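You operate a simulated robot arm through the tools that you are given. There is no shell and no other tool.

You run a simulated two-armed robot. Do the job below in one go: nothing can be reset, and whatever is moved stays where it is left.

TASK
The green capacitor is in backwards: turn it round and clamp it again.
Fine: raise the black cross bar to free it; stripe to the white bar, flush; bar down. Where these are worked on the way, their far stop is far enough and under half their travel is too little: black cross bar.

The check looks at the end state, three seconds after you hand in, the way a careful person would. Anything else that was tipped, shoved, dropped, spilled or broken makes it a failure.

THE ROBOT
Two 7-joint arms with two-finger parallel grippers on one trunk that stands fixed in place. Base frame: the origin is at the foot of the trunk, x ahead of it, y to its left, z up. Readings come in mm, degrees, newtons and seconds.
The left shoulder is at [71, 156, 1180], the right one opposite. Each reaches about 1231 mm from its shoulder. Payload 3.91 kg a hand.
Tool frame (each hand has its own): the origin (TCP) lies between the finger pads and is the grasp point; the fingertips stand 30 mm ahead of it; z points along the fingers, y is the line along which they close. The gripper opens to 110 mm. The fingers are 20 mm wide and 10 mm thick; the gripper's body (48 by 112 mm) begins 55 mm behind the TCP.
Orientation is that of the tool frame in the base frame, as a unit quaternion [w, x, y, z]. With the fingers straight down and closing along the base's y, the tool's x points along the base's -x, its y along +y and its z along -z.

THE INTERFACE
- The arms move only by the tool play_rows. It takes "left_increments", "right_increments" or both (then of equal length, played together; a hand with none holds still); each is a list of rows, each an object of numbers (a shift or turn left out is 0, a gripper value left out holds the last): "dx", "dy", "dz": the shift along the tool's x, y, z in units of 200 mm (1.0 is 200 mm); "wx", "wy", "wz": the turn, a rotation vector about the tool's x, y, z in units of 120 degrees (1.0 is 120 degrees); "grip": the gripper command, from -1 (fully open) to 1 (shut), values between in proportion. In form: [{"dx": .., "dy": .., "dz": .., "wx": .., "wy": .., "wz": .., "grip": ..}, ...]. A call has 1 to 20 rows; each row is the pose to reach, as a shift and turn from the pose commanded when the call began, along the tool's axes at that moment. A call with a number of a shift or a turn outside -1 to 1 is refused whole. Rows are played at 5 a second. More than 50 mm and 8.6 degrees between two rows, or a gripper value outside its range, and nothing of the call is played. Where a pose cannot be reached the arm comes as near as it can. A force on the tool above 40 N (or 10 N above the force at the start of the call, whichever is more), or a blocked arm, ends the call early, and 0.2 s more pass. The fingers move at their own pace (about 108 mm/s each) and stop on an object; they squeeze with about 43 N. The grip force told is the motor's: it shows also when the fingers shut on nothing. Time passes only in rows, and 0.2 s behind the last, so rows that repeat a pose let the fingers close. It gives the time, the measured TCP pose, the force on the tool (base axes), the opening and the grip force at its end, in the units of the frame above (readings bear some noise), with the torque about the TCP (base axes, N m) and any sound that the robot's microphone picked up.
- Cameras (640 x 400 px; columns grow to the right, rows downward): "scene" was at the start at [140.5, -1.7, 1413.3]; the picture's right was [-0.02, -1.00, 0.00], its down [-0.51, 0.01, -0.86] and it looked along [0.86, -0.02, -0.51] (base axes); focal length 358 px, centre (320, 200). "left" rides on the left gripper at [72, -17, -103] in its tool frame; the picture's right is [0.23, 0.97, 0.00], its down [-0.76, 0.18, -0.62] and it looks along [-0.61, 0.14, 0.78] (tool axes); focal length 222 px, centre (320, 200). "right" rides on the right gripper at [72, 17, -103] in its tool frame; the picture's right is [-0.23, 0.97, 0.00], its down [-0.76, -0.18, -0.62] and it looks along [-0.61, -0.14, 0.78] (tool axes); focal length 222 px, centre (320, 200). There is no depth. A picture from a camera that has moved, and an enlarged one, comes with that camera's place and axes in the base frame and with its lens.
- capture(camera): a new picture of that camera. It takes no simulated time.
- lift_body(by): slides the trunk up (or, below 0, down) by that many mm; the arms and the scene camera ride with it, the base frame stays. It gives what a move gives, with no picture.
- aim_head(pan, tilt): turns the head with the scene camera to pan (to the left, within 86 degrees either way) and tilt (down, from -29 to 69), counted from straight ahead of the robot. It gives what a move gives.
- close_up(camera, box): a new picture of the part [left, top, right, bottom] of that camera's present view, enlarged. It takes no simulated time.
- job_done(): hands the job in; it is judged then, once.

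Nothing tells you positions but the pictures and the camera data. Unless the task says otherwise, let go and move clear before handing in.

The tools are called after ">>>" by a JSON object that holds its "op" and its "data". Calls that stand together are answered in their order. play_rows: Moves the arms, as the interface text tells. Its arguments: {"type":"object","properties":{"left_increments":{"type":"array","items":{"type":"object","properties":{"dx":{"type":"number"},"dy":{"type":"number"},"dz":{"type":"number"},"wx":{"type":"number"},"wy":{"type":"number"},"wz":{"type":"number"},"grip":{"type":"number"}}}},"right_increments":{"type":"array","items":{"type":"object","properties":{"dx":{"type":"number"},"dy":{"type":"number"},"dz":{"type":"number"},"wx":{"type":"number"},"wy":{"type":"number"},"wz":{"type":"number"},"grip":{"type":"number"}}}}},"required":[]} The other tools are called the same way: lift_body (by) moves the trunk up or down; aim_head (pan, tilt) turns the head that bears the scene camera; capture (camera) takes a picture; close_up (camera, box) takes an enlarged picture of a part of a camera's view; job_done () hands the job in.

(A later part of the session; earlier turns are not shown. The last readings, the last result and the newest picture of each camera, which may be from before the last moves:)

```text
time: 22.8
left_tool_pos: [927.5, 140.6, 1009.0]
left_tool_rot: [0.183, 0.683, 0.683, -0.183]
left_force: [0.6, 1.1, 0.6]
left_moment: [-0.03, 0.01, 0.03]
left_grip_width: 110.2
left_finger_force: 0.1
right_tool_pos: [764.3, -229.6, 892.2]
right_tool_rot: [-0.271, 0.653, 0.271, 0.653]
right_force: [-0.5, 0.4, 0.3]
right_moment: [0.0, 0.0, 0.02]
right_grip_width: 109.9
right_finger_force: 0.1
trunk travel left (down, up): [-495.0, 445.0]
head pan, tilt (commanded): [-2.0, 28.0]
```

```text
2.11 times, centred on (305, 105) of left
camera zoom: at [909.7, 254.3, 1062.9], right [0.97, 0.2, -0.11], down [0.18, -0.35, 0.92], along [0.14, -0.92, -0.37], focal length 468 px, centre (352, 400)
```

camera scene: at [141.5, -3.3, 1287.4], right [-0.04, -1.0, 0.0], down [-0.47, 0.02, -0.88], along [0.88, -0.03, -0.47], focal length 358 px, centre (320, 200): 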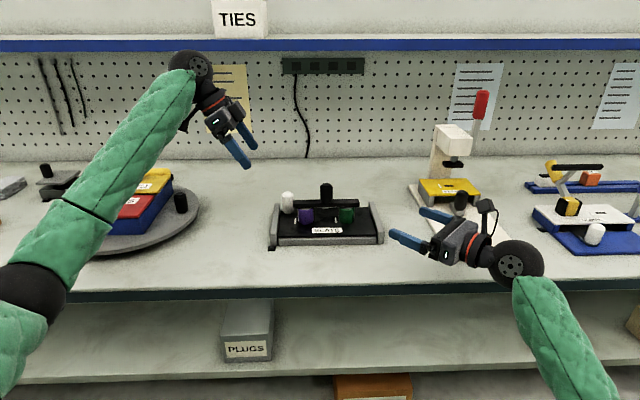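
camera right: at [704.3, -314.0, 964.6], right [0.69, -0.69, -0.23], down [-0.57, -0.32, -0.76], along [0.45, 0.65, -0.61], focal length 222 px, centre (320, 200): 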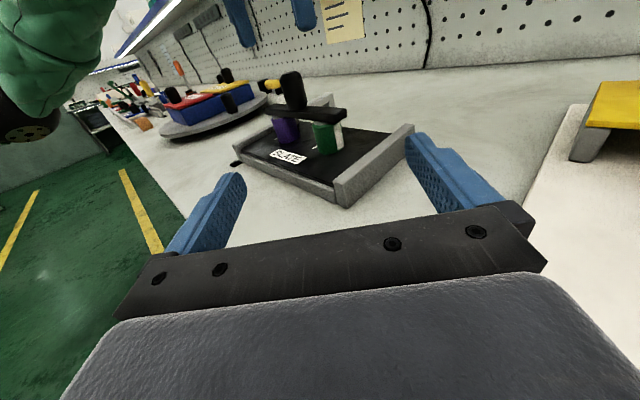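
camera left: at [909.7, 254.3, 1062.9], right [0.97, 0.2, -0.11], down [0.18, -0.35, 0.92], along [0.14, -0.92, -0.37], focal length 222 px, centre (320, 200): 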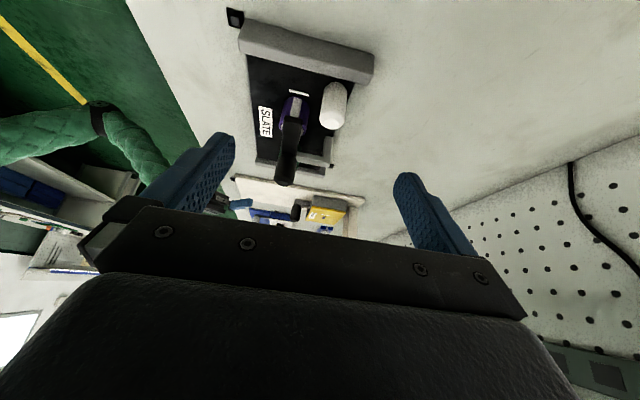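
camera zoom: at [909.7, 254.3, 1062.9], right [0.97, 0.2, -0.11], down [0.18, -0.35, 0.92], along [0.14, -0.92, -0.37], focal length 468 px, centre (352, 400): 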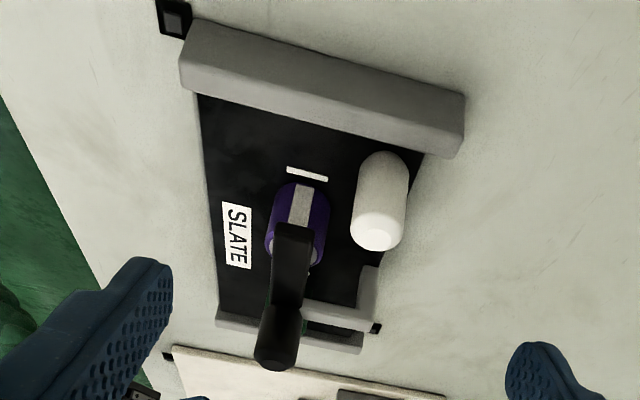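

The white handle is at about [945, 50], top z ≈ 880. I'll narrow the left gripper to 50 mm and move to a point 90 mm short of it along the finger axis.

>>> {"op": "play_rows", "data": {"left_increments": [{"dx": -0.018, "dy": 0.044, "dz": 0.1, "grip": 0.09}, {"dx": -0.0355, "dy": 0.0875, "dz": 0.2, "grip": 0.09}, {"dx": -0.0355, "dy": 0.0875, "dz": 0.3, "grip": 0.09}, {"dx": -0.0355, "dy": 0.0875, "dz": 0.385, "grip": 0.09}, {"dx": -0.0355, "dy": 0.0875, "dz": 0.385, "grip": 0.09}]}}

>>> {"op": "capture", "data": {"camera": "left"}}

>>> {"op": "close_up", "data": {"camera": "right", "box": [180, 20, 400, 190]}}

>>> {"op": "close_up", "data": {"camera": "scene", "box": [242, 118, 402, 258]}}

```text
time: 24.0
left_tool_pos: [943.9, 95.0, 945.7]
left_tool_rot: [0.183, 0.682, 0.684, -0.183]
left_force: [0.0, 0.1, -0.4]
left_moment: [-0.01, -0.04, 0.0]
left_grip_width: 49.9
left_finger_force: 0.0
right_tool_pos: [764.9, -228.6, 890.5]
right_tool_rot: [-0.271, 0.653, 0.272, 0.653]
right_force: [0.3, 0.3, -0.4]
right_moment: [0.04, 0.0, 0.0]
right_grip_width: 110.2
right_finger_force: 0.0
trunk travel left (down, up): [-495.0, 445.0]
head pan, tilt (commanded): [-2.0, 28.0]
```

```text
taken
camera left: at [927.0, 208.3, 999.5], right [0.97, 0.2, -0.11], down [0.18, -0.35, 0.92], along [0.14, -0.92, -0.37], focal length 222 px, centre (320, 200)
```

left: 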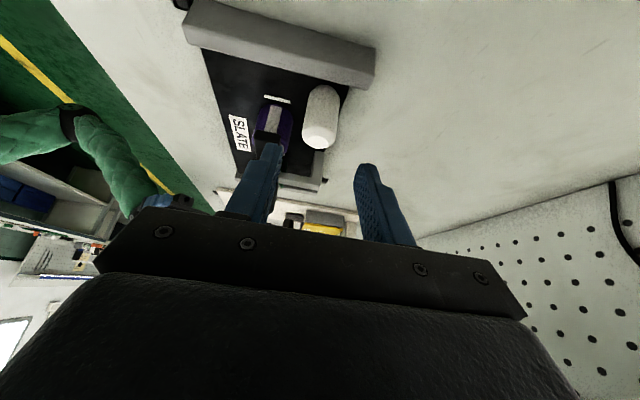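

```text
2.35 times, centred on (290, 105) of right
camera zoom: at [704.3, -314.2, 964.6], right [0.69, -0.69, -0.23], down [-0.57, -0.32, -0.76], along [0.45, 0.65, -0.61], focal length 523 px, centre (391, 424)
```

zoom: 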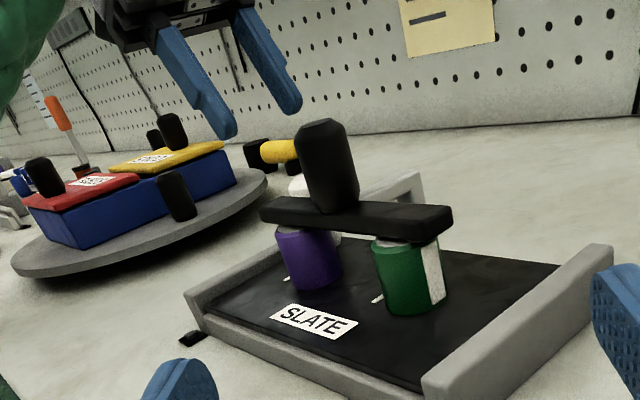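

```text
2.86 times, centred on (322, 188) of scene
camera zoom: at [141.4, -3.2, 1287.4], right [-0.03, -1.0, 0.0], down [-0.47, 0.02, -0.88], along [0.88, -0.03, -0.47], focal length 1022 px, centre (314, 234)
```

zoom: 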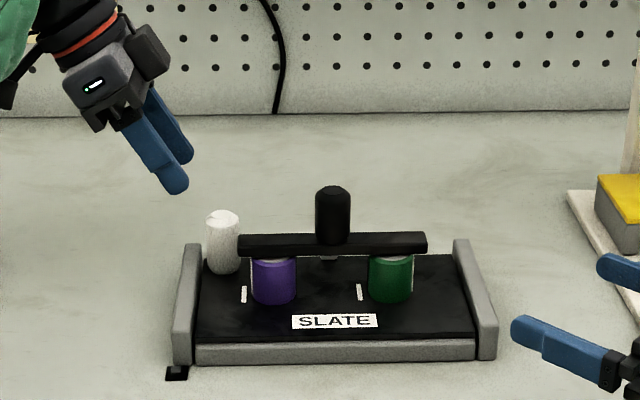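

Aligned: the handle lies midway between the fingers on the approach line. Descending 90 mm along the fingers.

>>> {"op": "play_rows", "data": {"left_increments": [{"dz": 0.08, "grip": 0.09}, {"dz": 0.16, "grip": 0.09}, {"dz": 0.24, "grip": 0.09}, {"dz": 0.3, "grip": 0.09}, {"dz": 0.35, "grip": 0.09}, {"dz": 0.39, "grip": 0.09}, {"dz": 0.42, "grip": 0.09}, {"dz": 0.44, "grip": 0.09}]}}

>>> {"op": "capture", "data": {"camera": "left"}}

>>> {"op": "close_up", "data": {"camera": "right", "box": [180, 20, 400, 190]}}

>>> {"op": "close_up", "data": {"camera": "scene", "box": [262, 158, 390, 258]}}

```text
time: 25.8
left_tool_pos: [944.6, 49.4, 869.4]
left_tool_rot: [0.183, 0.683, 0.683, -0.183]
left_force: [0.7, -0.1, 0.4]
left_moment: [0.04, 0.02, -0.01]
left_grip_width: 50.3
left_finger_force: 0.1
right_tool_pos: [766.0, -229.3, 892.0]
right_tool_rot: [-0.271, 0.653, 0.271, 0.653]
right_force: [0.6, -0.8, 0.4]
right_moment: [-0.01, 0.0, -0.04]
right_grip_width: 110.1
right_finger_force: 0.1
trunk travel left (down, up): [-495.0, 445.0]
head pan, tilt (commanded): [-2.0, 28.0]
```

```text
taken
camera left: at [927.3, 163.9, 923.0], right [0.97, 0.2, -0.11], down [0.18, -0.35, 0.92], along [0.14, -0.92, -0.37], focal length 222 px, centre (320, 200)
```

left: 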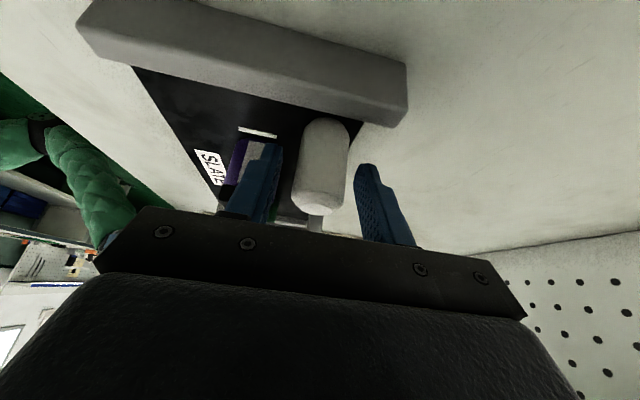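

```text
2.35 times, centred on (290, 105) of right
camera zoom: at [704.4, -314.2, 964.5], right [0.69, -0.69, -0.23], down [-0.57, -0.32, -0.76], along [0.45, 0.65, -0.61], focal length 523 px, centre (391, 424)
```

zoom: 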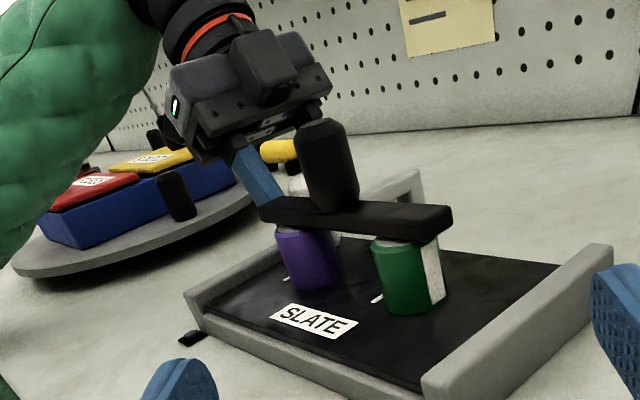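

```text
4.00 times, centred on (326, 208) of scene
camera zoom: at [141.5, -3.2, 1287.3], right [-0.03, -1.0, 0.0], down [-0.47, 0.02, -0.88], along [0.88, -0.03, -0.47], focal length 1431 px, centre (296, 168)
```

zoom: 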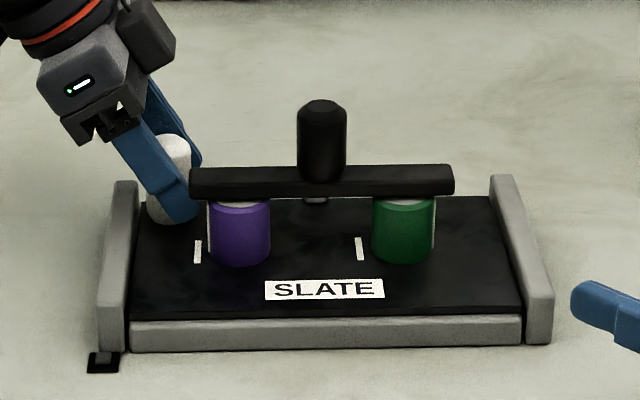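

The handle sits between the left fingers. Closing on it.

>>> {"op": "play_rows", "data": {"left_increments": [{"grip": 1}, {"grip": 1}, {"grip": 1}, {"grip": 1}]}}

>>> {"op": "close_up", "data": {"camera": "scene", "box": [262, 158, 390, 258]}}

```text
time: 26.8
left_tool_pos: [944.7, 50.5, 869.0]
left_tool_rot: [0.184, 0.682, 0.684, -0.184]
left_force: [-11.0, -0.2, -7.2]
left_moment: [-0.19, -0.55, -0.05]
left_grip_width: 30.0
left_finger_force: 44.9
right_tool_pos: [765.1, -229.1, 892.8]
right_tool_rot: [-0.27, 0.653, 0.27, 0.653]
right_force: [-0.1, -0.5, 0.2]
right_moment: [0.0, 0.01, 0.03]
right_grip_width: 110.2
right_finger_force: 0.0
trunk travel left (down, up): [-495.0, 445.0]
head pan, tilt (commanded): [-2.0, 28.0]
```

```text
4.00 times, centred on (326, 208) of scene
camera zoom: at [141.1, -3.2, 1287.3], right [-0.03, -1.0, 0.0], down [-0.47, 0.02, -0.88], along [0.88, -0.03, -0.47], focal length 1431 px, centre (296, 168)
```

zoom: 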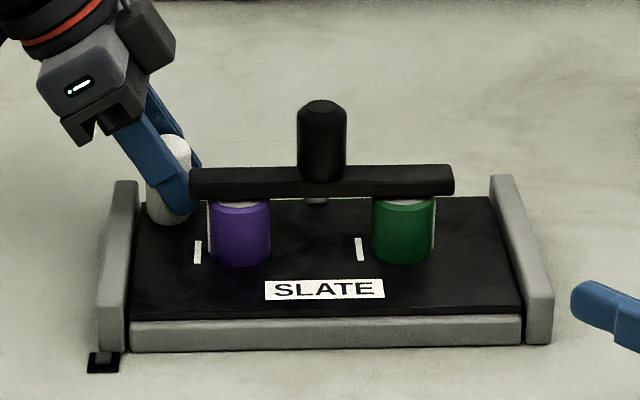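

Held. I'll relax the side load with a 1 mm correction and press very slightly down as preload.

>>> {"op": "play_rows", "data": {"left_increments": [{"dx": 0.002, "dy": -0.003, "dz": 0.003, "grip": 1}, {"dx": 0.004, "dy": -0.006, "dz": 0.007, "grip": 1}, {"dx": 0.004, "dy": -0.006, "dz": 0.007, "grip": 1}]}}

```text
time: 27.6
left_tool_pos: [945.7, 51.1, 869.4]
left_tool_rot: [0.184, 0.682, 0.684, -0.183]
left_force: [4.3, -1.8, 4.0]
left_moment: [0.48, -0.36, 0.14]
left_grip_width: 29.8
left_finger_force: 44.8
right_tool_pos: [764.7, -229.2, 892.4]
right_tool_rot: [-0.271, 0.653, 0.272, 0.653]
right_force: [-0.5, 0.7, -0.4]
right_moment: [0.02, 0.01, 0.0]
right_grip_width: 110.0
right_finger_force: 0.0
trunk travel left (down, up): [-495.0, 445.0]
head pan, tilt (commanded): [-2.0, 28.0]
```

The plate is held. Now the right hand pitches down to 60° and moves to a point 90 mm short of the black knob.

>>> {"op": "play_rows", "data": {"right_increments": [{"dx": 0.0523, "dy": -0.0188, "dz": 0.088, "wy": -0.05, "grip": -0.45}, {"dx": 0.1045, "dy": -0.0375, "dz": 0.176, "wy": -0.1, "grip": -0.45}, {"dx": 0.1568, "dy": -0.0563, "dz": 0.264, "wy": -0.15, "grip": -0.45}, {"dx": 0.209, "dy": -0.075, "dz": 0.352, "wy": -0.2, "grip": -0.45}, {"dx": 0.2613, "dy": -0.0938, "dz": 0.44, "wy": -0.25, "grip": -0.45}, {"dx": 0.3135, "dy": -0.1125, "dz": 0.528, "wy": -0.3, "grip": -0.45}, {"dx": 0.3658, "dy": -0.1313, "dz": 0.616, "wy": -0.35, "grip": -0.45}, {"dx": 0.418, "dy": -0.15, "dz": 0.704, "wy": -0.4, "grip": -0.45}, {"dx": 0.4703, "dy": -0.1688, "dz": 0.792, "wy": -0.45, "grip": -0.45}, {"dx": 0.5225, "dy": -0.1875, "dz": 0.88, "wy": -0.5, "grip": -0.45}, {"dx": 0.5225, "dy": -0.1875, "dz": 0.88, "wy": -0.5, "grip": -0.45}]}}

>>> {"op": "capture", "data": {"camera": "right"}}

>>> {"op": "capture", "data": {"camera": "scene"}}

```text
time: 30.0
left_tool_pos: [945.1, 51.7, 868.2]
left_tool_rot: [0.183, 0.682, 0.684, -0.183]
left_force: [30.2, -3.6, 20.4]
left_moment: [-0.1, 0.31, 0.01]
left_grip_width: 29.7
left_finger_force: 44.9
right_tool_pos: [868.2, -77.9, 992.9]
right_tool_rot: [-0.099, 0.891, 0.372, 0.241]
right_force: [0.5, 0.3, 0.3]
right_moment: [-0.02, -0.03, 0.02]
right_grip_width: 79.6
right_finger_force: 0.0
right hand out of reach, approached as far as the arm can: row 10, 11
trunk travel left (down, up): [-495.0, 445.0]
head pan, tilt (commanded): [-2.0, 28.0]
```

```text
taken
camera right: at [887.4, -82.7, 1118.2], right [0.55, -0.83, -0.11], down [-0.81, -0.56, 0.16], along [-0.19, 0.0, -0.98], focal length 222 px, centre (320, 200)
```

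right: 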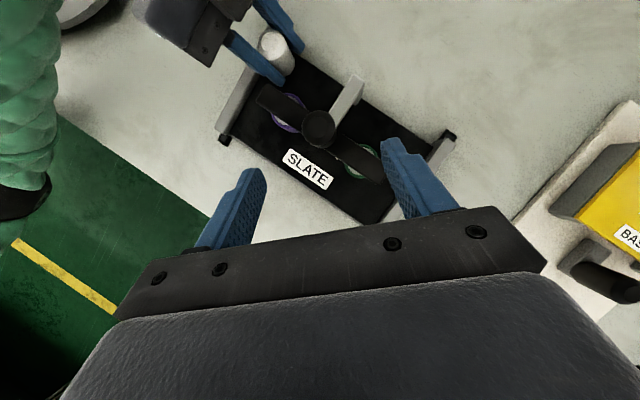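

```text
taken
camera scene: at [142.1, -3.3, 1287.4], right [-0.03, -1.0, 0.0], down [-0.47, 0.02, -0.88], along [0.88, -0.03, -0.47], focal length 358 px, centre (320, 200)
```

scene: 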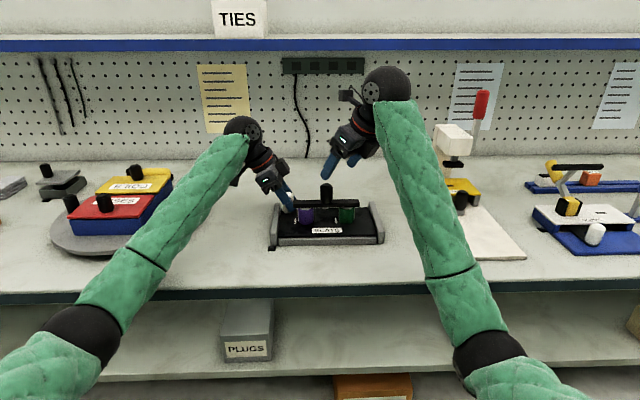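

The right hand hit a reach limit at that steep angle, and the trunk's sway loads the left hand slightly. I'll use a flatter angle (30° below horizontal) for the right hand, which suits the arm better.

>>> {"op": "play_rows", "data": {"right_increments": [{"dx": -0.043, "dz": 0.027, "wy": 0.05, "grip": -0.45}, {"dx": -0.087, "dz": 0.054, "wy": 0.1, "grip": -0.45}, {"dx": -0.13, "dz": 0.081, "wy": 0.15, "grip": -0.45}, {"dx": -0.173, "dz": 0.108, "wy": 0.2, "grip": -0.45}, {"dx": -0.2165, "dz": 0.135, "wy": 0.25, "grip": -0.45}, {"dx": -0.2165, "dz": 0.135, "wy": 0.25, "grip": -0.45}]}}

>>> {"op": "capture", "data": {"camera": "right"}}

>>> {"op": "close_up", "data": {"camera": "scene", "box": [242, 118, 402, 258]}}

```text
time: 31.4
left_tool_pos: [945.4, 49.7, 867.2]
left_tool_rot: [0.183, 0.683, 0.683, -0.183]
left_force: [36.9, -3.4, 25.7]
left_moment: [-0.09, 0.35, 0.02]
left_grip_width: 29.5
left_finger_force: 44.9
right_tool_pos: [850.3, -96.6, 947.4]
right_tool_rot: [-0.192, 0.8, 0.332, 0.462]
right_force: [-1.1, 0.0, 0.0]
right_moment: [0.01, -0.03, 0.0]
right_grip_width: 79.7
right_finger_force: 0.1
trunk travel left (down, up): [-495.0, 445.0]
head pan, tilt (commanded): [-2.0, 28.0]
```

```text
taken
camera right: at [825.4, -146.2, 1061.6], right [0.61, -0.77, -0.2], down [-0.78, -0.53, -0.35], along [0.16, 0.36, -0.92], focal length 222 px, centre (320, 200)
```

right: 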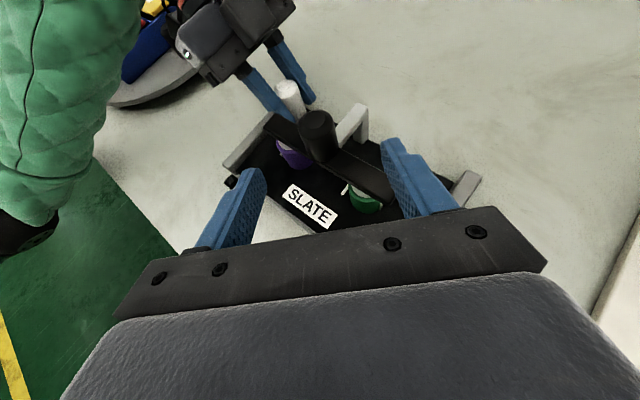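

```text
2.86 times, centred on (322, 188) of scene
camera zoom: at [142.1, -3.4, 1287.4], right [-0.04, -1.0, 0.0], down [-0.47, 0.02, -0.88], along [0.88, -0.03, -0.47], focal length 1022 px, centre (314, 234)
```

zoom: 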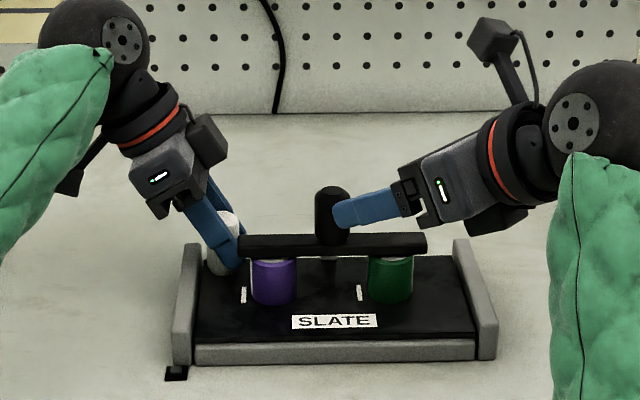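

The left hand's holding force is slowly creeping up from a small position error. I'll ease the left hand by about 1.5 mm to unload it.

>>> {"op": "play_rows", "data": {"left_increments": [{"dx": -0.001, "dy": 0.004, "dz": -0.002, "grip": 1}, {"dx": -0.0025, "dy": 0.008, "dz": -0.0043, "grip": 1}, {"dx": -0.0025, "dy": 0.008, "dz": -0.0043, "grip": 1}]}}

>>> {"op": "play_rows", "data": {"left_increments": [{"grip": 1}, {"grip": 1}, {"grip": 1}, {"grip": 1}, {"grip": 1}]}}

```text
time: 32.2
left_tool_pos: [945.4, 50.8, 868.2]
left_tool_rot: [0.183, 0.683, 0.683, -0.183]
left_force: [12.0, -1.9, 12.9]
left_moment: [-0.67, -0.71, -0.13]
left_grip_width: 29.2
left_finger_force: 44.9
right_tool_pos: [850.6, -95.8, 947.9]
right_tool_rot: [-0.191, 0.8, 0.332, 0.462]
right_force: [-1.3, 0.5, 0.0]
right_moment: [-0.02, -0.01, 0.01]
right_grip_width: 79.8
right_finger_force: 0.0
trunk travel left (down, up): [-495.0, 445.0]
head pan, tilt (commanded): [-2.0, 28.0]
```

```text
time: 33.4
left_tool_pos: [945.2, 49.3, 867.6]
left_tool_rot: [0.182, 0.683, 0.683, -0.184]
left_force: [-8.2, -1.7, -0.9]
left_moment: [0.13, -0.67, 0.03]
left_grip_width: 29.5
left_finger_force: 45.1
right_tool_pos: [850.3, -95.6, 948.8]
right_tool_rot: [-0.191, 0.8, 0.331, 0.462]
right_force: [0.8, 0.4, 0.0]
right_moment: [0.01, -0.01, -0.02]
right_grip_width: 80.1
right_finger_force: 0.1
trunk travel left (down, up): [-495.0, 445.0]
head pan, tilt (commanded): [-2.0, 28.0]
```

Forces are back near zero. Checking the knob's position in the right camera before moving in.

>>> {"op": "close_up", "data": {"camera": "right", "box": [240, 80, 420, 220]}}

```text
2.86 times, centred on (330, 150) of right
camera zoom: at [824.7, -145.8, 1062.0], right [0.61, -0.77, -0.2], down [-0.78, -0.53, -0.35], along [0.16, 0.36, -0.92], focal length 635 px, centre (291, 343)
```

zoom: 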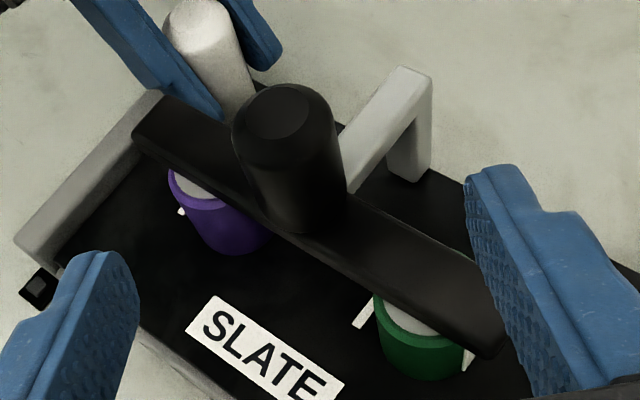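

Knob at about [896.5, −47]. Moving the right hand in around it (with a tiny balancing correction on the left).

>>> {"op": "play_rows", "data": {"right_increments": [{"dx": 0.004, "dy": -0.004, "dz": 0.08, "grip": -0.45}, {"dx": 0.008, "dy": -0.008, "dz": 0.16, "grip": -0.45}, {"dx": 0.012, "dy": -0.0106, "dz": 0.24, "grip": -0.45}, {"dx": 0.012, "dy": -0.0106, "dz": 0.31, "grip": -0.45}, {"dx": 0.012, "dy": -0.0106, "dz": 0.36, "grip": -0.45}, {"dx": 0.012, "dy": -0.0106, "dz": 0.38, "grip": -0.45}], "left_increments": [{"dx": 0.0018, "dy": -0.003, "dz": 0.003, "grip": 1}, {"dx": 0.0018, "dy": -0.003, "dz": 0.003, "grip": 1}, {"dx": 0.0018, "dy": -0.003, "dz": 0.003, "grip": 1}, {"dx": 0.0018, "dy": -0.003, "dz": 0.003, "grip": 1}, {"dx": 0.0018, "dy": -0.003, "dz": 0.003, "grip": 1}, {"dx": 0.0018, "dy": -0.003, "dz": 0.003, "grip": 1}]}}

>>> {"op": "capture", "data": {"camera": "right"}}

>>> {"op": "close_up", "data": {"camera": "scene", "box": [242, 118, 402, 258]}}

```text
time: 34.8
left_tool_pos: [945.4, 49.8, 867.4]
left_tool_rot: [0.184, 0.682, 0.684, -0.183]
left_force: [-12.6, -7.1, -4.1]
left_moment: [-0.43, -0.35, 0.04]
left_grip_width: 29.7
left_finger_force: 45.1
right_tool_pos: [895.3, -46.4, 911.8]
right_tool_rot: [-0.191, 0.8, 0.332, 0.461]
right_force: [-0.7, 0.1, -0.6]
right_moment: [0.04, -0.05, 0.04]
right_grip_width: 79.7
right_finger_force: 0.0
trunk travel left (down, up): [-495.0, 445.0]
head pan, tilt (commanded): [-2.0, 28.0]
```

```text
taken
camera right: at [870.0, -96.4, 1025.4], right [0.61, -0.77, -0.2], down [-0.78, -0.53, -0.35], along [0.16, 0.36, -0.92], focal length 222 px, centre (320, 200)
```

right: 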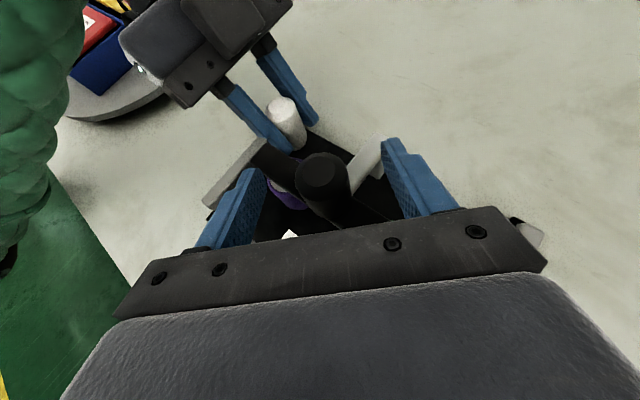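

```text
2.86 times, centred on (322, 188) of scene
camera zoom: at [141.0, -3.6, 1287.4], right [-0.04, -1.0, 0.0], down [-0.47, 0.02, -0.88], along [0.88, -0.03, -0.47], focal length 1022 px, centre (314, 234)
```

zoom: 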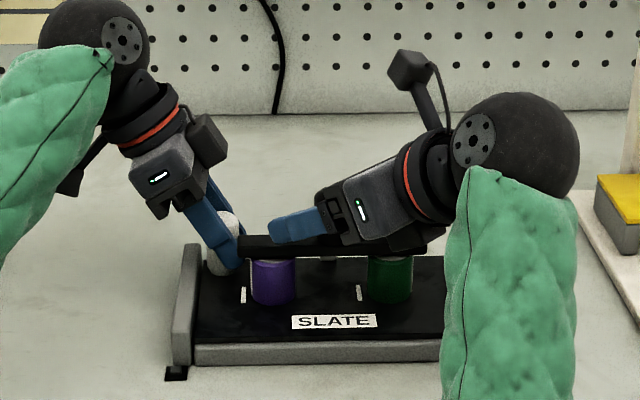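

The knob is between the right fingers and nothing else is near. Closing the right gripper on it and trimming the left a little.

>>> {"op": "play_rows", "data": {"right_increments": [{"grip": 1}, {"grip": 1}, {"grip": 1}, {"grip": 1}], "left_increments": [{"dx": 0.0025, "dy": -0.0035, "dz": 0.0043, "grip": 1}, {"dx": 0.0025, "dy": -0.0035, "dz": 0.0043, "grip": 1}, {"dx": 0.0025, "dy": -0.0035, "dz": 0.0043, "grip": 1}, {"dx": 0.0025, "dy": -0.0035, "dz": 0.0043, "grip": 1}]}}

>>> {"op": "close_up", "data": {"camera": "right", "box": [220, 120, 420, 240]}}

```text
time: 35.8
left_tool_pos: [944.2, 50.4, 867.9]
left_tool_rot: [0.184, 0.683, 0.683, -0.184]
left_force: [2.5, -3.0, 2.9]
left_moment: [0.77, 0.31, -0.03]
left_grip_width: 29.6
left_finger_force: 45.0
right_tool_pos: [897.2, -48.8, 911.5]
right_tool_rot: [-0.19, 0.801, 0.33, 0.462]
right_force: [1.8, -2.8, 4.0]
right_moment: [-0.61, 0.65, -0.04]
right_grip_width: 28.6
right_finger_force: 44.7
trunk travel left (down, up): [-495.0, 445.0]
head pan, tilt (commanded): [-2.0, 28.0]
stopped in row 4 (right hand): the force on the tool passed its limit at 41 N (the readings are from after the stop); the commanded pose is now the measured one
```

```text
3.20 times, centred on (320, 180) of right
camera zoom: at [870.9, -97.9, 1025.3], right [0.61, -0.77, -0.2], down [-0.78, -0.52, -0.35], along [0.17, 0.36, -0.92], focal length 711 px, centre (320, 264)
```

zoom: 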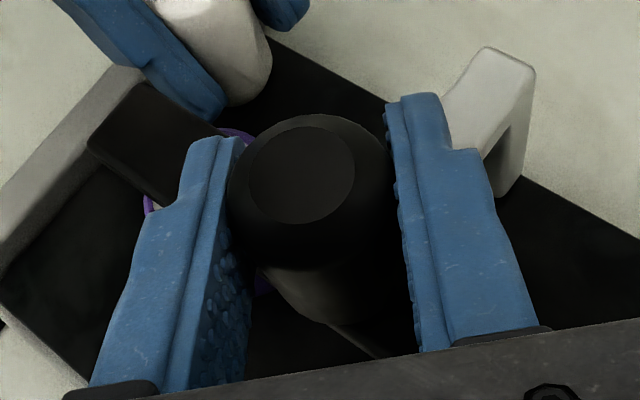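

Both hands hold now, with low forces. Lifting the bar 15 mm with the right hand while the left holds the plate.

>>> {"op": "play_rows", "data": {"right_increments": [{"dx": 0.0108, "dz": -0.00625, "grip": 1}, {"dx": 0.0217, "dz": -0.0125, "grip": 1}, {"dx": 0.0325, "dz": -0.01875, "grip": 1}, {"dx": 0.0433, "dz": -0.025, "grip": 1}, {"dx": 0.0541, "dz": -0.03125, "grip": 1}, {"dx": 0.065, "dz": -0.0375, "grip": 1}]}}

>>> {"op": "close_up", "data": {"camera": "scene", "box": [262, 158, 390, 258]}}

```text
time: 36.6
left_tool_pos: [945.1, 51.4, 869.3]
left_tool_rot: [0.184, 0.683, 0.683, -0.184]
left_force: [0.5, 0.2, -5.2]
left_moment: [0.19, -0.88, 0.21]
left_grip_width: 29.3
left_finger_force: 45.3
right_tool_pos: [898.4, -46.9, 912.2]
right_tool_rot: [-0.191, 0.804, 0.329, 0.457]
right_force: [0.8, -0.1, -3.6]
right_moment: [0.19, 0.1, -0.04]
right_grip_width: 28.6
right_finger_force: 44.7
trunk travel left (down, up): [-495.0, 445.0]
head pan, tilt (commanded): [-2.0, 28.0]
stopped in row 3 (right hand): the force on the tool passed its limit at 43 N (the readings are from after the stop); the commanded pose is now the measured one
```

```text
4.00 times, centred on (326, 208) of scene
camera zoom: at [142.4, -3.0, 1287.2], right [-0.03, -1.0, 0.0], down [-0.47, 0.02, -0.88], along [0.88, -0.03, -0.47], focal length 1431 px, centre (296, 168)
```

zoom: 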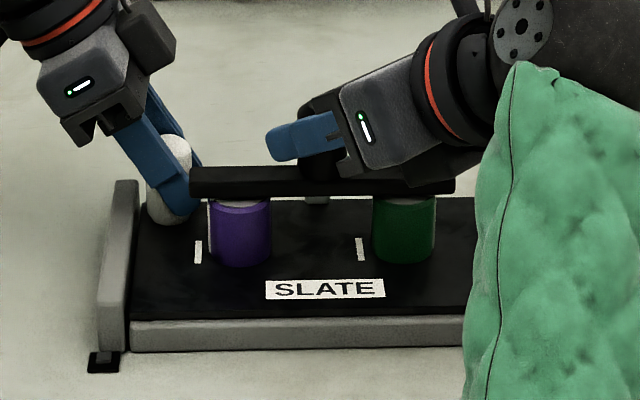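

The lift was blocked at 43 N with hardly any motion. Earlier the bar rotated relative to the plate, so it's probably hinged at the back bracket rather than sliding straight up. The CORAL fixture on the right looks like the same kind with its bar raised, so I'll look at that.

>>> {"op": "close_up", "data": {"camera": "scene", "box": [520, 150, 640, 240]}}

>>> {"op": "close_up", "data": {"camera": "left", "box": [180, 60, 400, 240]}}

>>> {"op": "close_up", "data": {"camera": "scene", "box": [290, 170, 370, 230]}}

```text
4.44 times, centred on (580, 195) of scene
camera zoom: at [142.4, -3.0, 1287.2], right [-0.03, -1.0, 0.0], down [-0.47, 0.02, -0.88], along [0.88, -0.03, -0.47], focal length 1590 px, centre (-836, 222)
```

zoom: 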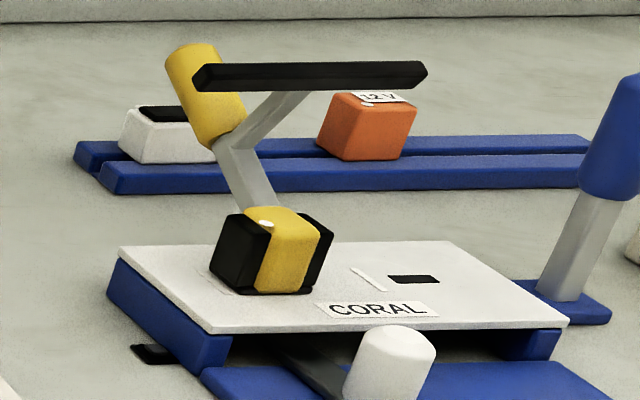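

```text
2.22 times, centred on (290, 150) of left
camera zoom: at [927.3, 164.0, 921.7], right [0.97, 0.2, -0.11], down [0.18, -0.35, 0.92], along [0.14, -0.92, -0.37], focal length 494 px, centre (387, 311)
```

zoom: 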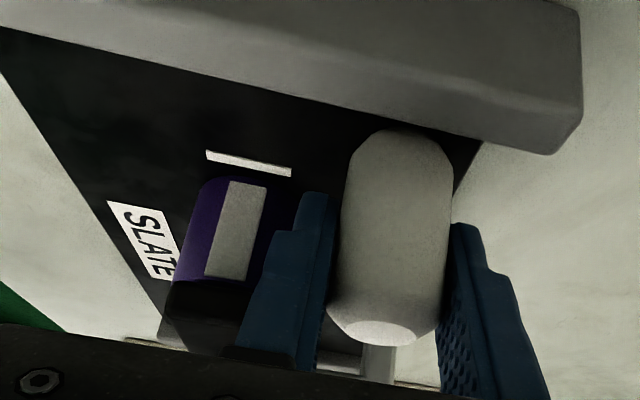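

```text
6.67 times, centred on (330, 200) of scene
camera zoom: at [142.4, -3.0, 1287.2], right [-0.03, -1.0, 0.0], down [-0.47, 0.02, -0.88], along [0.88, -0.03, -0.47], focal length 2385 px, centre (253, 200)
```

zoom: 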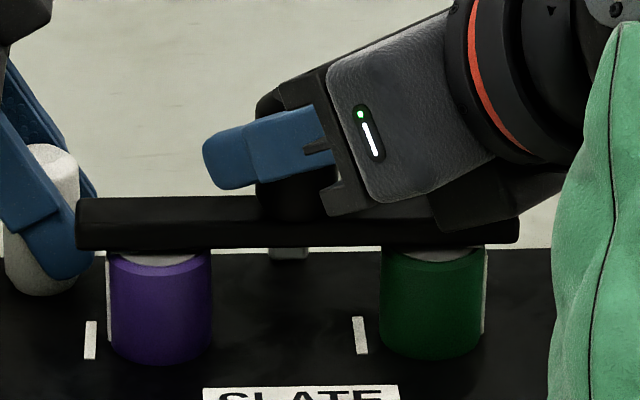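

CORAL's raised bar hangs on a leaning L-bracket, so these bars swing on a hinge at the foot of the bracket, and the knob must travel up and backwards. I'll test that gently: 5 mm along the arc direction (up and away).

>>> {"op": "play_rows", "data": {"right_increments": [{"dx": 0.0042, "dy": 0.0027, "dz": 0.0007, "grip": 1}, {"dx": 0.0084, "dy": 0.0054, "dz": 0.0014, "grip": 1}, {"dx": 0.0126, "dy": 0.008, "dz": 0.002, "grip": 1}, {"dx": 0.0168, "dy": 0.0107, "dz": 0.0027, "grip": 1}, {"dx": 0.021, "dy": 0.0134, "dz": 0.0034, "grip": 1}]}}

>>> {"op": "close_up", "data": {"camera": "scene", "box": [290, 170, 370, 230]}}

```text
time: 37.4
left_tool_pos: [945.7, 50.7, 868.3]
left_tool_rot: [0.185, 0.682, 0.683, -0.184]
left_force: [2.8, -1.5, -2.5]
left_moment: [0.11, -0.51, -0.03]
left_grip_width: 29.5
left_finger_force: 44.8
right_tool_pos: [898.9, -47.7, 914.8]
right_tool_rot: [-0.186, 0.803, 0.334, 0.457]
right_force: [-8.4, 14.4, -4.0]
right_moment: [0.89, 0.95, -0.01]
right_grip_width: 29.0
right_finger_force: 44.5
trunk travel left (down, up): [-495.0, 445.0]
head pan, tilt (commanded): [-2.0, 28.0]
stopped in row 4 (right hand): the force on the tool passed its limit at 47 N (the readings are from after the stop); the commanded pose is now the measured one
```

```text
6.67 times, centred on (330, 200) of scene
camera zoom: at [141.9, -1.8, 1287.4], right [-0.03, -1.0, 0.0], down [-0.47, 0.02, -0.88], along [0.88, -0.03, -0.47], focal length 2385 px, centre (253, 200)
```

zoom: 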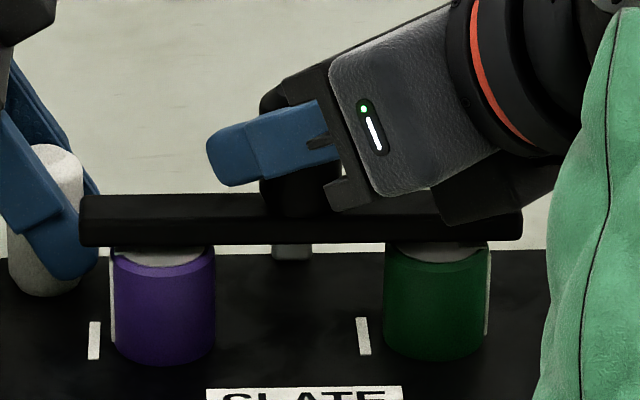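

The diagonal grip fights the hinge. I'll let go with the right hand, back off, and re-approach pointing straight ahead so the fingers close along y (parallel to the hinge) and the knob can pivot between the pads.

>>> {"op": "play_rows", "data": {"right_increments": [{"grip": -0.45}, {"grip": -0.45}, {"grip": -0.45}, {"dz": -0.08, "grip": -0.45}, {"dz": -0.16, "grip": -0.45}, {"dz": -0.25, "grip": -0.45}, {"dz": -0.33, "grip": -0.45}, {"dz": -0.4, "grip": -0.45}]}}

>>> {"op": "close_up", "data": {"camera": "scene", "box": [262, 158, 390, 258]}}

>>> {"op": "close_up", "data": {"camera": "right", "box": [240, 80, 420, 220]}}

```text
time: 39.4
left_tool_pos: [946.5, 50.1, 869.2]
left_tool_rot: [0.185, 0.683, 0.683, -0.183]
left_force: [-3.7, 10.5, -2.4]
left_moment: [-0.45, -0.29, 0.17]
left_grip_width: 29.4
left_finger_force: 45.0
right_tool_pos: [856.2, -145.0, 950.1]
right_tool_rot: [-0.15, 0.816, 0.328, 0.452]
right_force: [-0.7, 0.2, 0.0]
right_moment: [0.02, 0.02, 0.0]
right_grip_width: 79.9
right_finger_force: 0.0
trunk travel left (down, up): [-495.0, 445.0]
head pan, tilt (commanded): [-2.0, 28.0]
stopped in row 8 (right hand): the arm was blocked; the commanded pose is now the measured one
```

```text
4.00 times, centred on (326, 208) of scene
camera zoom: at [141.4, -2.6, 1287.4], right [-0.04, -1.0, 0.0], down [-0.47, 0.02, -0.88], along [0.88, -0.03, -0.47], focal length 1431 px, centre (296, 168)
```

zoom: 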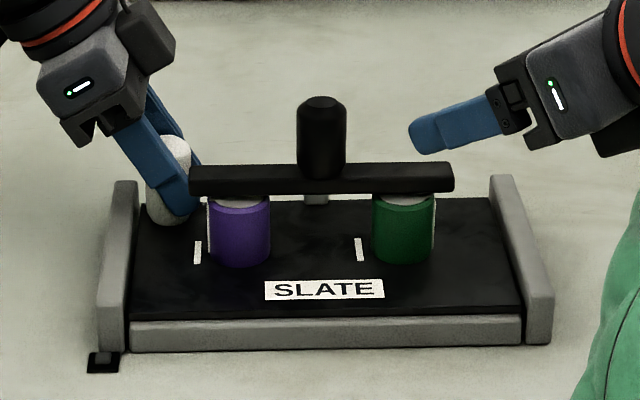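

```text
2.86 times, centred on (330, 150) of right
camera zoom: at [829.2, -184.0, 1067.0], right [0.57, -0.81, -0.14], down [-0.81, -0.51, -0.3], along [0.18, 0.28, -0.94], focal length 635 px, centre (291, 343)
```

zoom: 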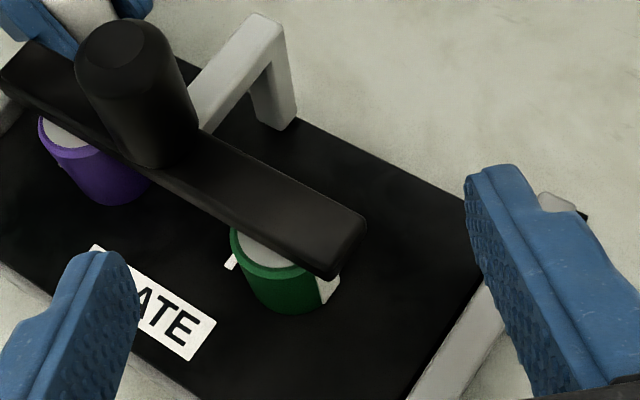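

The bar now stays slightly raised by itself (friction hold), which is good. The right arm reported being blocked while backing off, so I'll look at the whole scene.

>>> {"op": "capture", "data": {"camera": "scene"}}

>>> {"op": "capture", "data": {"camera": "right"}}

```text
taken
camera scene: at [141.4, -2.6, 1287.4], right [-0.04, -1.0, 0.0], down [-0.47, 0.02, -0.88], along [0.88, -0.03, -0.47], focal length 358 px, centre (320, 200)
```

scene: 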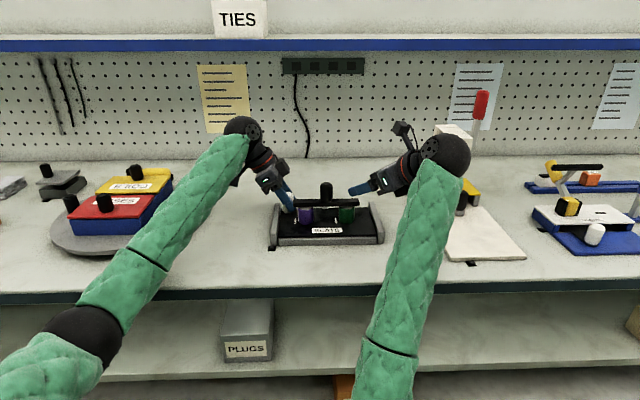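

```text
taken
camera right: at [829.2, -184.0, 1067.0], right [0.57, -0.81, -0.14], down [-0.81, -0.51, -0.3], along [0.18, 0.28, -0.94], focal length 222 px, centre (320, 200)
```

right: 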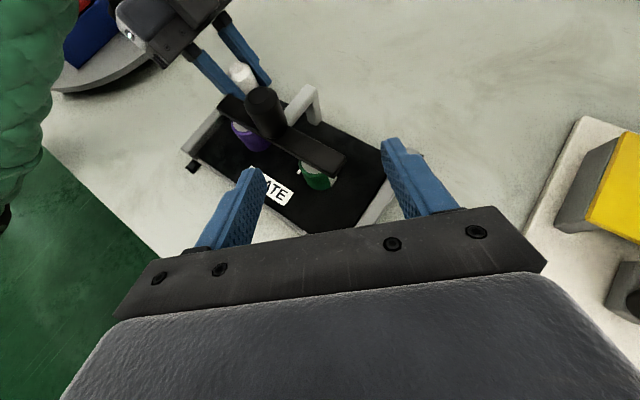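

The right forearm is resting against the table's front edge because the trunk is low. I'll release the handle with the left hand, back both hands off and raise the trunk, then take hold again from above.

>>> {"op": "play_rows", "data": {"left_increments": [{"grip": 0.09}, {"grip": 0.09}, {"grip": 0.09}, {"dz": -0.05, "grip": 0.09}, {"dz": -0.15, "grip": 0.09}, {"dz": -0.3, "grip": 0.09}, {"dz": -0.45, "grip": 0.09}, {"dz": -0.6, "grip": 0.09}, {"dz": -0.65, "grip": 0.09}]}}

>>> {"op": "close_up", "data": {"camera": "scene", "box": [262, 158, 390, 258]}}

```text
time: 41.4
left_tool_pos: [944.7, 114.1, 981.5]
left_tool_rot: [0.184, 0.683, 0.682, -0.183]
left_force: [0.3, 0.4, 0.2]
left_moment: [-0.01, -0.02, 0.0]
left_grip_width: 49.8
left_finger_force: 0.0
right_tool_pos: [857.1, -144.6, 948.0]
right_tool_rot: [-0.149, 0.817, 0.327, 0.451]
right_force: [0.1, -0.2, -0.5]
right_moment: [-0.04, 0.02, 0.0]
right_grip_width: 79.9
right_finger_force: 0.0
trunk travel left (down, up): [-495.0, 445.0]
head pan, tilt (commanded): [-2.0, 28.0]
```

```text
4.00 times, centred on (326, 208) of scene
camera zoom: at [141.6, -2.9, 1287.3], right [-0.04, -1.0, 0.0], down [-0.47, 0.02, -0.88], along [0.88, -0.03, -0.47], focal length 1431 px, centre (296, 168)
```

zoom: 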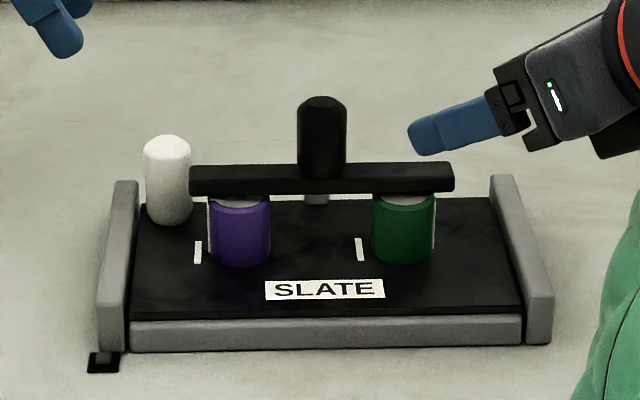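

The plate sits exactly where it was, and the bar holds its slightly raised position. Raising the trunk 180 mm.

>>> {"op": "lift_body", "data": {"by": 180}}

>>> {"op": "aim_head", "data": {"pan": -2, "tilt": 35}}

>>> {"op": "capture", "data": {"camera": "scene"}}

```text
time: 43.4
left_tool_pos: [944.4, 113.9, 1161.1]
left_tool_rot: [0.183, 0.683, 0.683, -0.183]
left_force: [1.0, 0.5, 0.0]
left_moment: [0.04, 0.0, -0.01]
left_grip_width: 50.0
left_finger_force: 0.1
right_tool_pos: [857.1, -144.3, 1128.8]
right_tool_rot: [-0.15, 0.817, 0.328, 0.45]
right_force: [-1.1, -0.6, 0.3]
right_moment: [-0.03, 0.01, -0.02]
right_grip_width: 79.8
right_finger_force: 0.0
trunk travel left (down, up): [-675.0, 265.0]
head pan, tilt (commanded): [-2.0, 28.0]
```

```text
time: 44.1
left_tool_pos: [944.6, 114.6, 1162.1]
left_tool_rot: [0.184, 0.683, 0.682, -0.184]
left_force: [-0.1, -0.6, 0.1]
left_moment: [-0.04, 0.01, 0.03]
left_grip_width: 50.0
left_finger_force: 0.0
right_tool_pos: [856.0, -143.5, 1128.0]
right_tool_rot: [-0.149, 0.816, 0.327, 0.452]
right_force: [0.0, 0.4, 0.3]
right_moment: [0.0, 0.02, 0.0]
right_grip_width: 79.8
right_finger_force: 0.0
trunk travel left (down, up): [-675.0, 265.0]
head pan, tilt (commanded): [-2.0, 35.0]
```

```text
taken
camera scene: at [138.6, -2.8, 1456.4], right [-0.03, -1.0, 0.0], down [-0.57, 0.02, -0.82], along [0.82, -0.03, -0.57], focal length 358 px, centre (320, 200)
```

scene: 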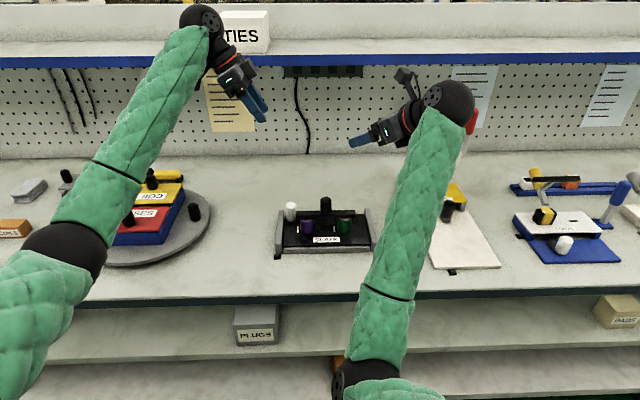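

Now I'll turn the right hand back to fingers-down with its elbow out, in two half-turns, well clear above the table.

>>> {"op": "play_rows", "data": {"right_increments": [{"dx": -0.0214, "dy": -0.0059, "dz": -0.0333, "wx": 0.0314, "wy": -0.0104, "wz": -0.0567}, {"dx": -0.0429, "dy": -0.0118, "dz": -0.0667, "wx": 0.0628, "wy": -0.0208, "wz": -0.1133}, {"dx": -0.0643, "dy": -0.0177, "dz": -0.1, "wx": 0.0942, "wy": -0.0312, "wz": -0.17}, {"dx": -0.0858, "dy": -0.0236, "dz": -0.1333, "wx": 0.1256, "wy": -0.0416, "wz": -0.2267}, {"dx": -0.1072, "dy": -0.0294, "dz": -0.1667, "wx": 0.1569, "wy": -0.0519, "wz": -0.2833}, {"dx": -0.1287, "dy": -0.0353, "dz": -0.2, "wx": 0.1883, "wy": -0.0623, "wz": -0.34}, {"dx": -0.1501, "dy": -0.0412, "dz": -0.2333, "wx": 0.2197, "wy": -0.0727, "wz": -0.3967}, {"dx": -0.1716, "dy": -0.0471, "dz": -0.2667, "wx": 0.2511, "wy": -0.0831, "wz": -0.4533}, {"dx": -0.193, "dy": -0.053, "dz": -0.3, "wx": 0.2825, "wy": -0.0935, "wz": -0.51}]}}

>>> {"op": "play_rows", "data": {"right_increments": [{"wx": 0.0314, "wy": -0.0104, "wz": -0.0567}, {"wx": 0.0628, "wy": -0.0208, "wz": -0.1133}, {"wx": 0.0942, "wy": -0.0312, "wz": -0.17}, {"wx": 0.1256, "wy": -0.0416, "wz": -0.2267}, {"wx": 0.1569, "wy": -0.0519, "wz": -0.2833}, {"wx": 0.1883, "wy": -0.0623, "wz": -0.34}, {"wx": 0.2197, "wy": -0.0727, "wz": -0.3967}, {"wx": 0.2511, "wy": -0.0831, "wz": -0.4533}, {"wx": 0.2825, "wy": -0.0935, "wz": -0.51}]}}

>>> {"op": "capture", "data": {"camera": "scene"}}

```text
time: 46.1
left_tool_pos: [945.4, 113.7, 1160.7]
left_tool_rot: [0.184, 0.684, 0.682, -0.183]
left_force: [-0.3, -0.2, 0.0]
left_moment: [0.02, 0.0, 0.01]
left_grip_width: 50.0
left_finger_force: 0.1
right_tool_pos: [797.2, -183.0, 1128.1]
right_tool_rot: [-0.094, 0.5, 0.815, 0.277]
right_force: [0.0, -0.3, 0.1]
right_moment: [0.04, 0.01, 0.02]
right_grip_width: 79.8
right_finger_force: 0.1
trunk travel left (down, up): [-675.0, 265.0]
head pan, tilt (commanded): [-2.0, 35.0]
```

```text
time: 48.1
left_tool_pos: [944.7, 113.7, 1160.8]
left_tool_rot: [0.184, 0.683, 0.682, -0.183]
left_force: [0.1, -0.3, -0.6]
left_moment: [0.0, 0.08, -0.05]
left_grip_width: 50.0
left_finger_force: 0.0
right_tool_pos: [795.3, -183.9, 1129.1]
right_tool_rot: [0.0, -0.001, 1.0, -0.001]
right_force: [0.2, 0.6, 0.0]
right_moment: [0.01, 0.02, 0.04]
right_grip_width: 79.9
right_finger_force: 0.1
trunk travel left (down, up): [-675.0, 265.0]
head pan, tilt (commanded): [-2.0, 35.0]
```

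```text
taken
camera scene: at [138.4, -2.7, 1456.4], right [-0.04, -1.0, 0.0], down [-0.57, 0.02, -0.82], along [0.82, -0.03, -0.57], focal length 358 px, centre (320, 200)
```

scene: 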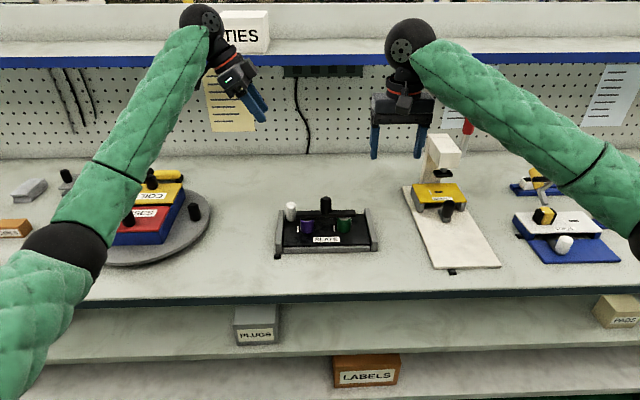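

Right hand is fingers-down with its elbow out. Now the left hand goes back down to the white handle: first to the pre-grasp point.

>>> {"op": "play_rows", "data": {"left_increments": [{"dx": 0.051, "dz": 0.108, "grip": 0.09}, {"dx": 0.102, "dz": 0.216, "grip": 0.09}, {"dx": 0.153, "dz": 0.324, "grip": 0.09}, {"dx": 0.204, "dz": 0.432, "grip": 0.09}, {"dx": 0.254, "dz": 0.54, "grip": 0.09}, {"dx": 0.305, "dz": 0.647, "grip": 0.09}, {"dx": 0.356, "dz": 0.755, "grip": 0.09}, {"dx": 0.407, "dz": 0.863, "grip": 0.09}, {"dx": 0.458, "dz": 0.971, "grip": 0.09}, {"dx": 0.458, "dz": 0.971, "grip": 0.09}]}}

>>> {"op": "capture", "data": {"camera": "left"}}

>>> {"op": "capture", "data": {"camera": "scene"}}

```text
time: 50.3
left_tool_pos: [946.2, 96.1, 944.2]
left_tool_rot: [0.185, 0.683, 0.683, -0.183]
left_force: [-0.6, 0.1, 0.3]
left_moment: [0.01, 0.04, 0.01]
left_grip_width: 49.8
left_finger_force: 0.1
right_tool_pos: [795.9, -182.7, 1129.2]
right_tool_rot: [-0.001, -0.001, 1.0, 0.002]
right_force: [-0.7, -0.6, 1.0]
right_moment: [0.0, 0.02, 0.01]
right_grip_width: 80.1
right_finger_force: 0.1
trunk travel left (down, up): [-675.0, 265.0]
head pan, tilt (commanded): [-2.0, 35.0]
```

```text
taken
camera left: at [927.4, 209.7, 997.9], right [0.97, 0.2, -0.11], down [0.18, -0.35, 0.92], along [0.14, -0.92, -0.37], focal length 222 px, centre (320, 200)
```

left: 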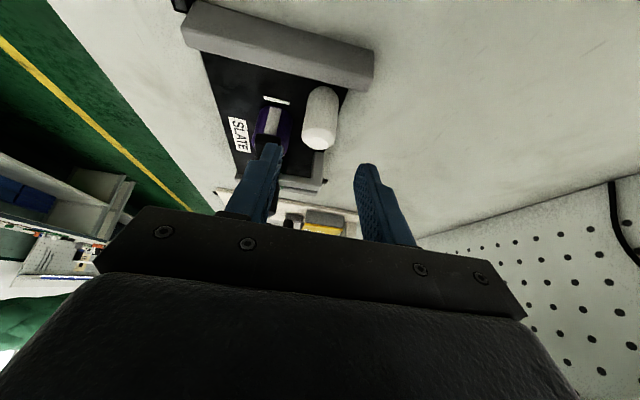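

```text
taken
camera scene: at [138.3, -3.2, 1456.4], right [-0.03, -1.0, 0.0], down [-0.57, 0.02, -0.82], along [0.82, -0.03, -0.57], focal length 358 px, centre (320, 200)
```

scene: 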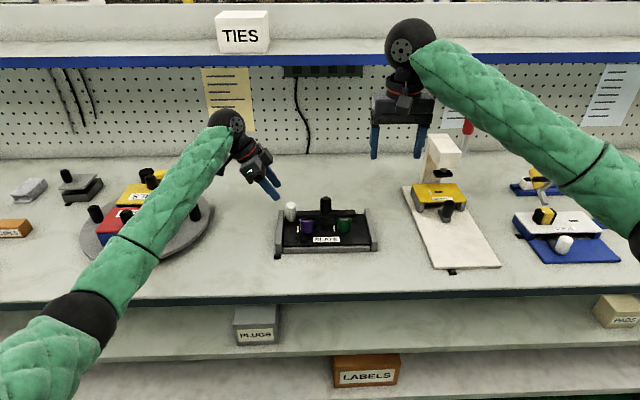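

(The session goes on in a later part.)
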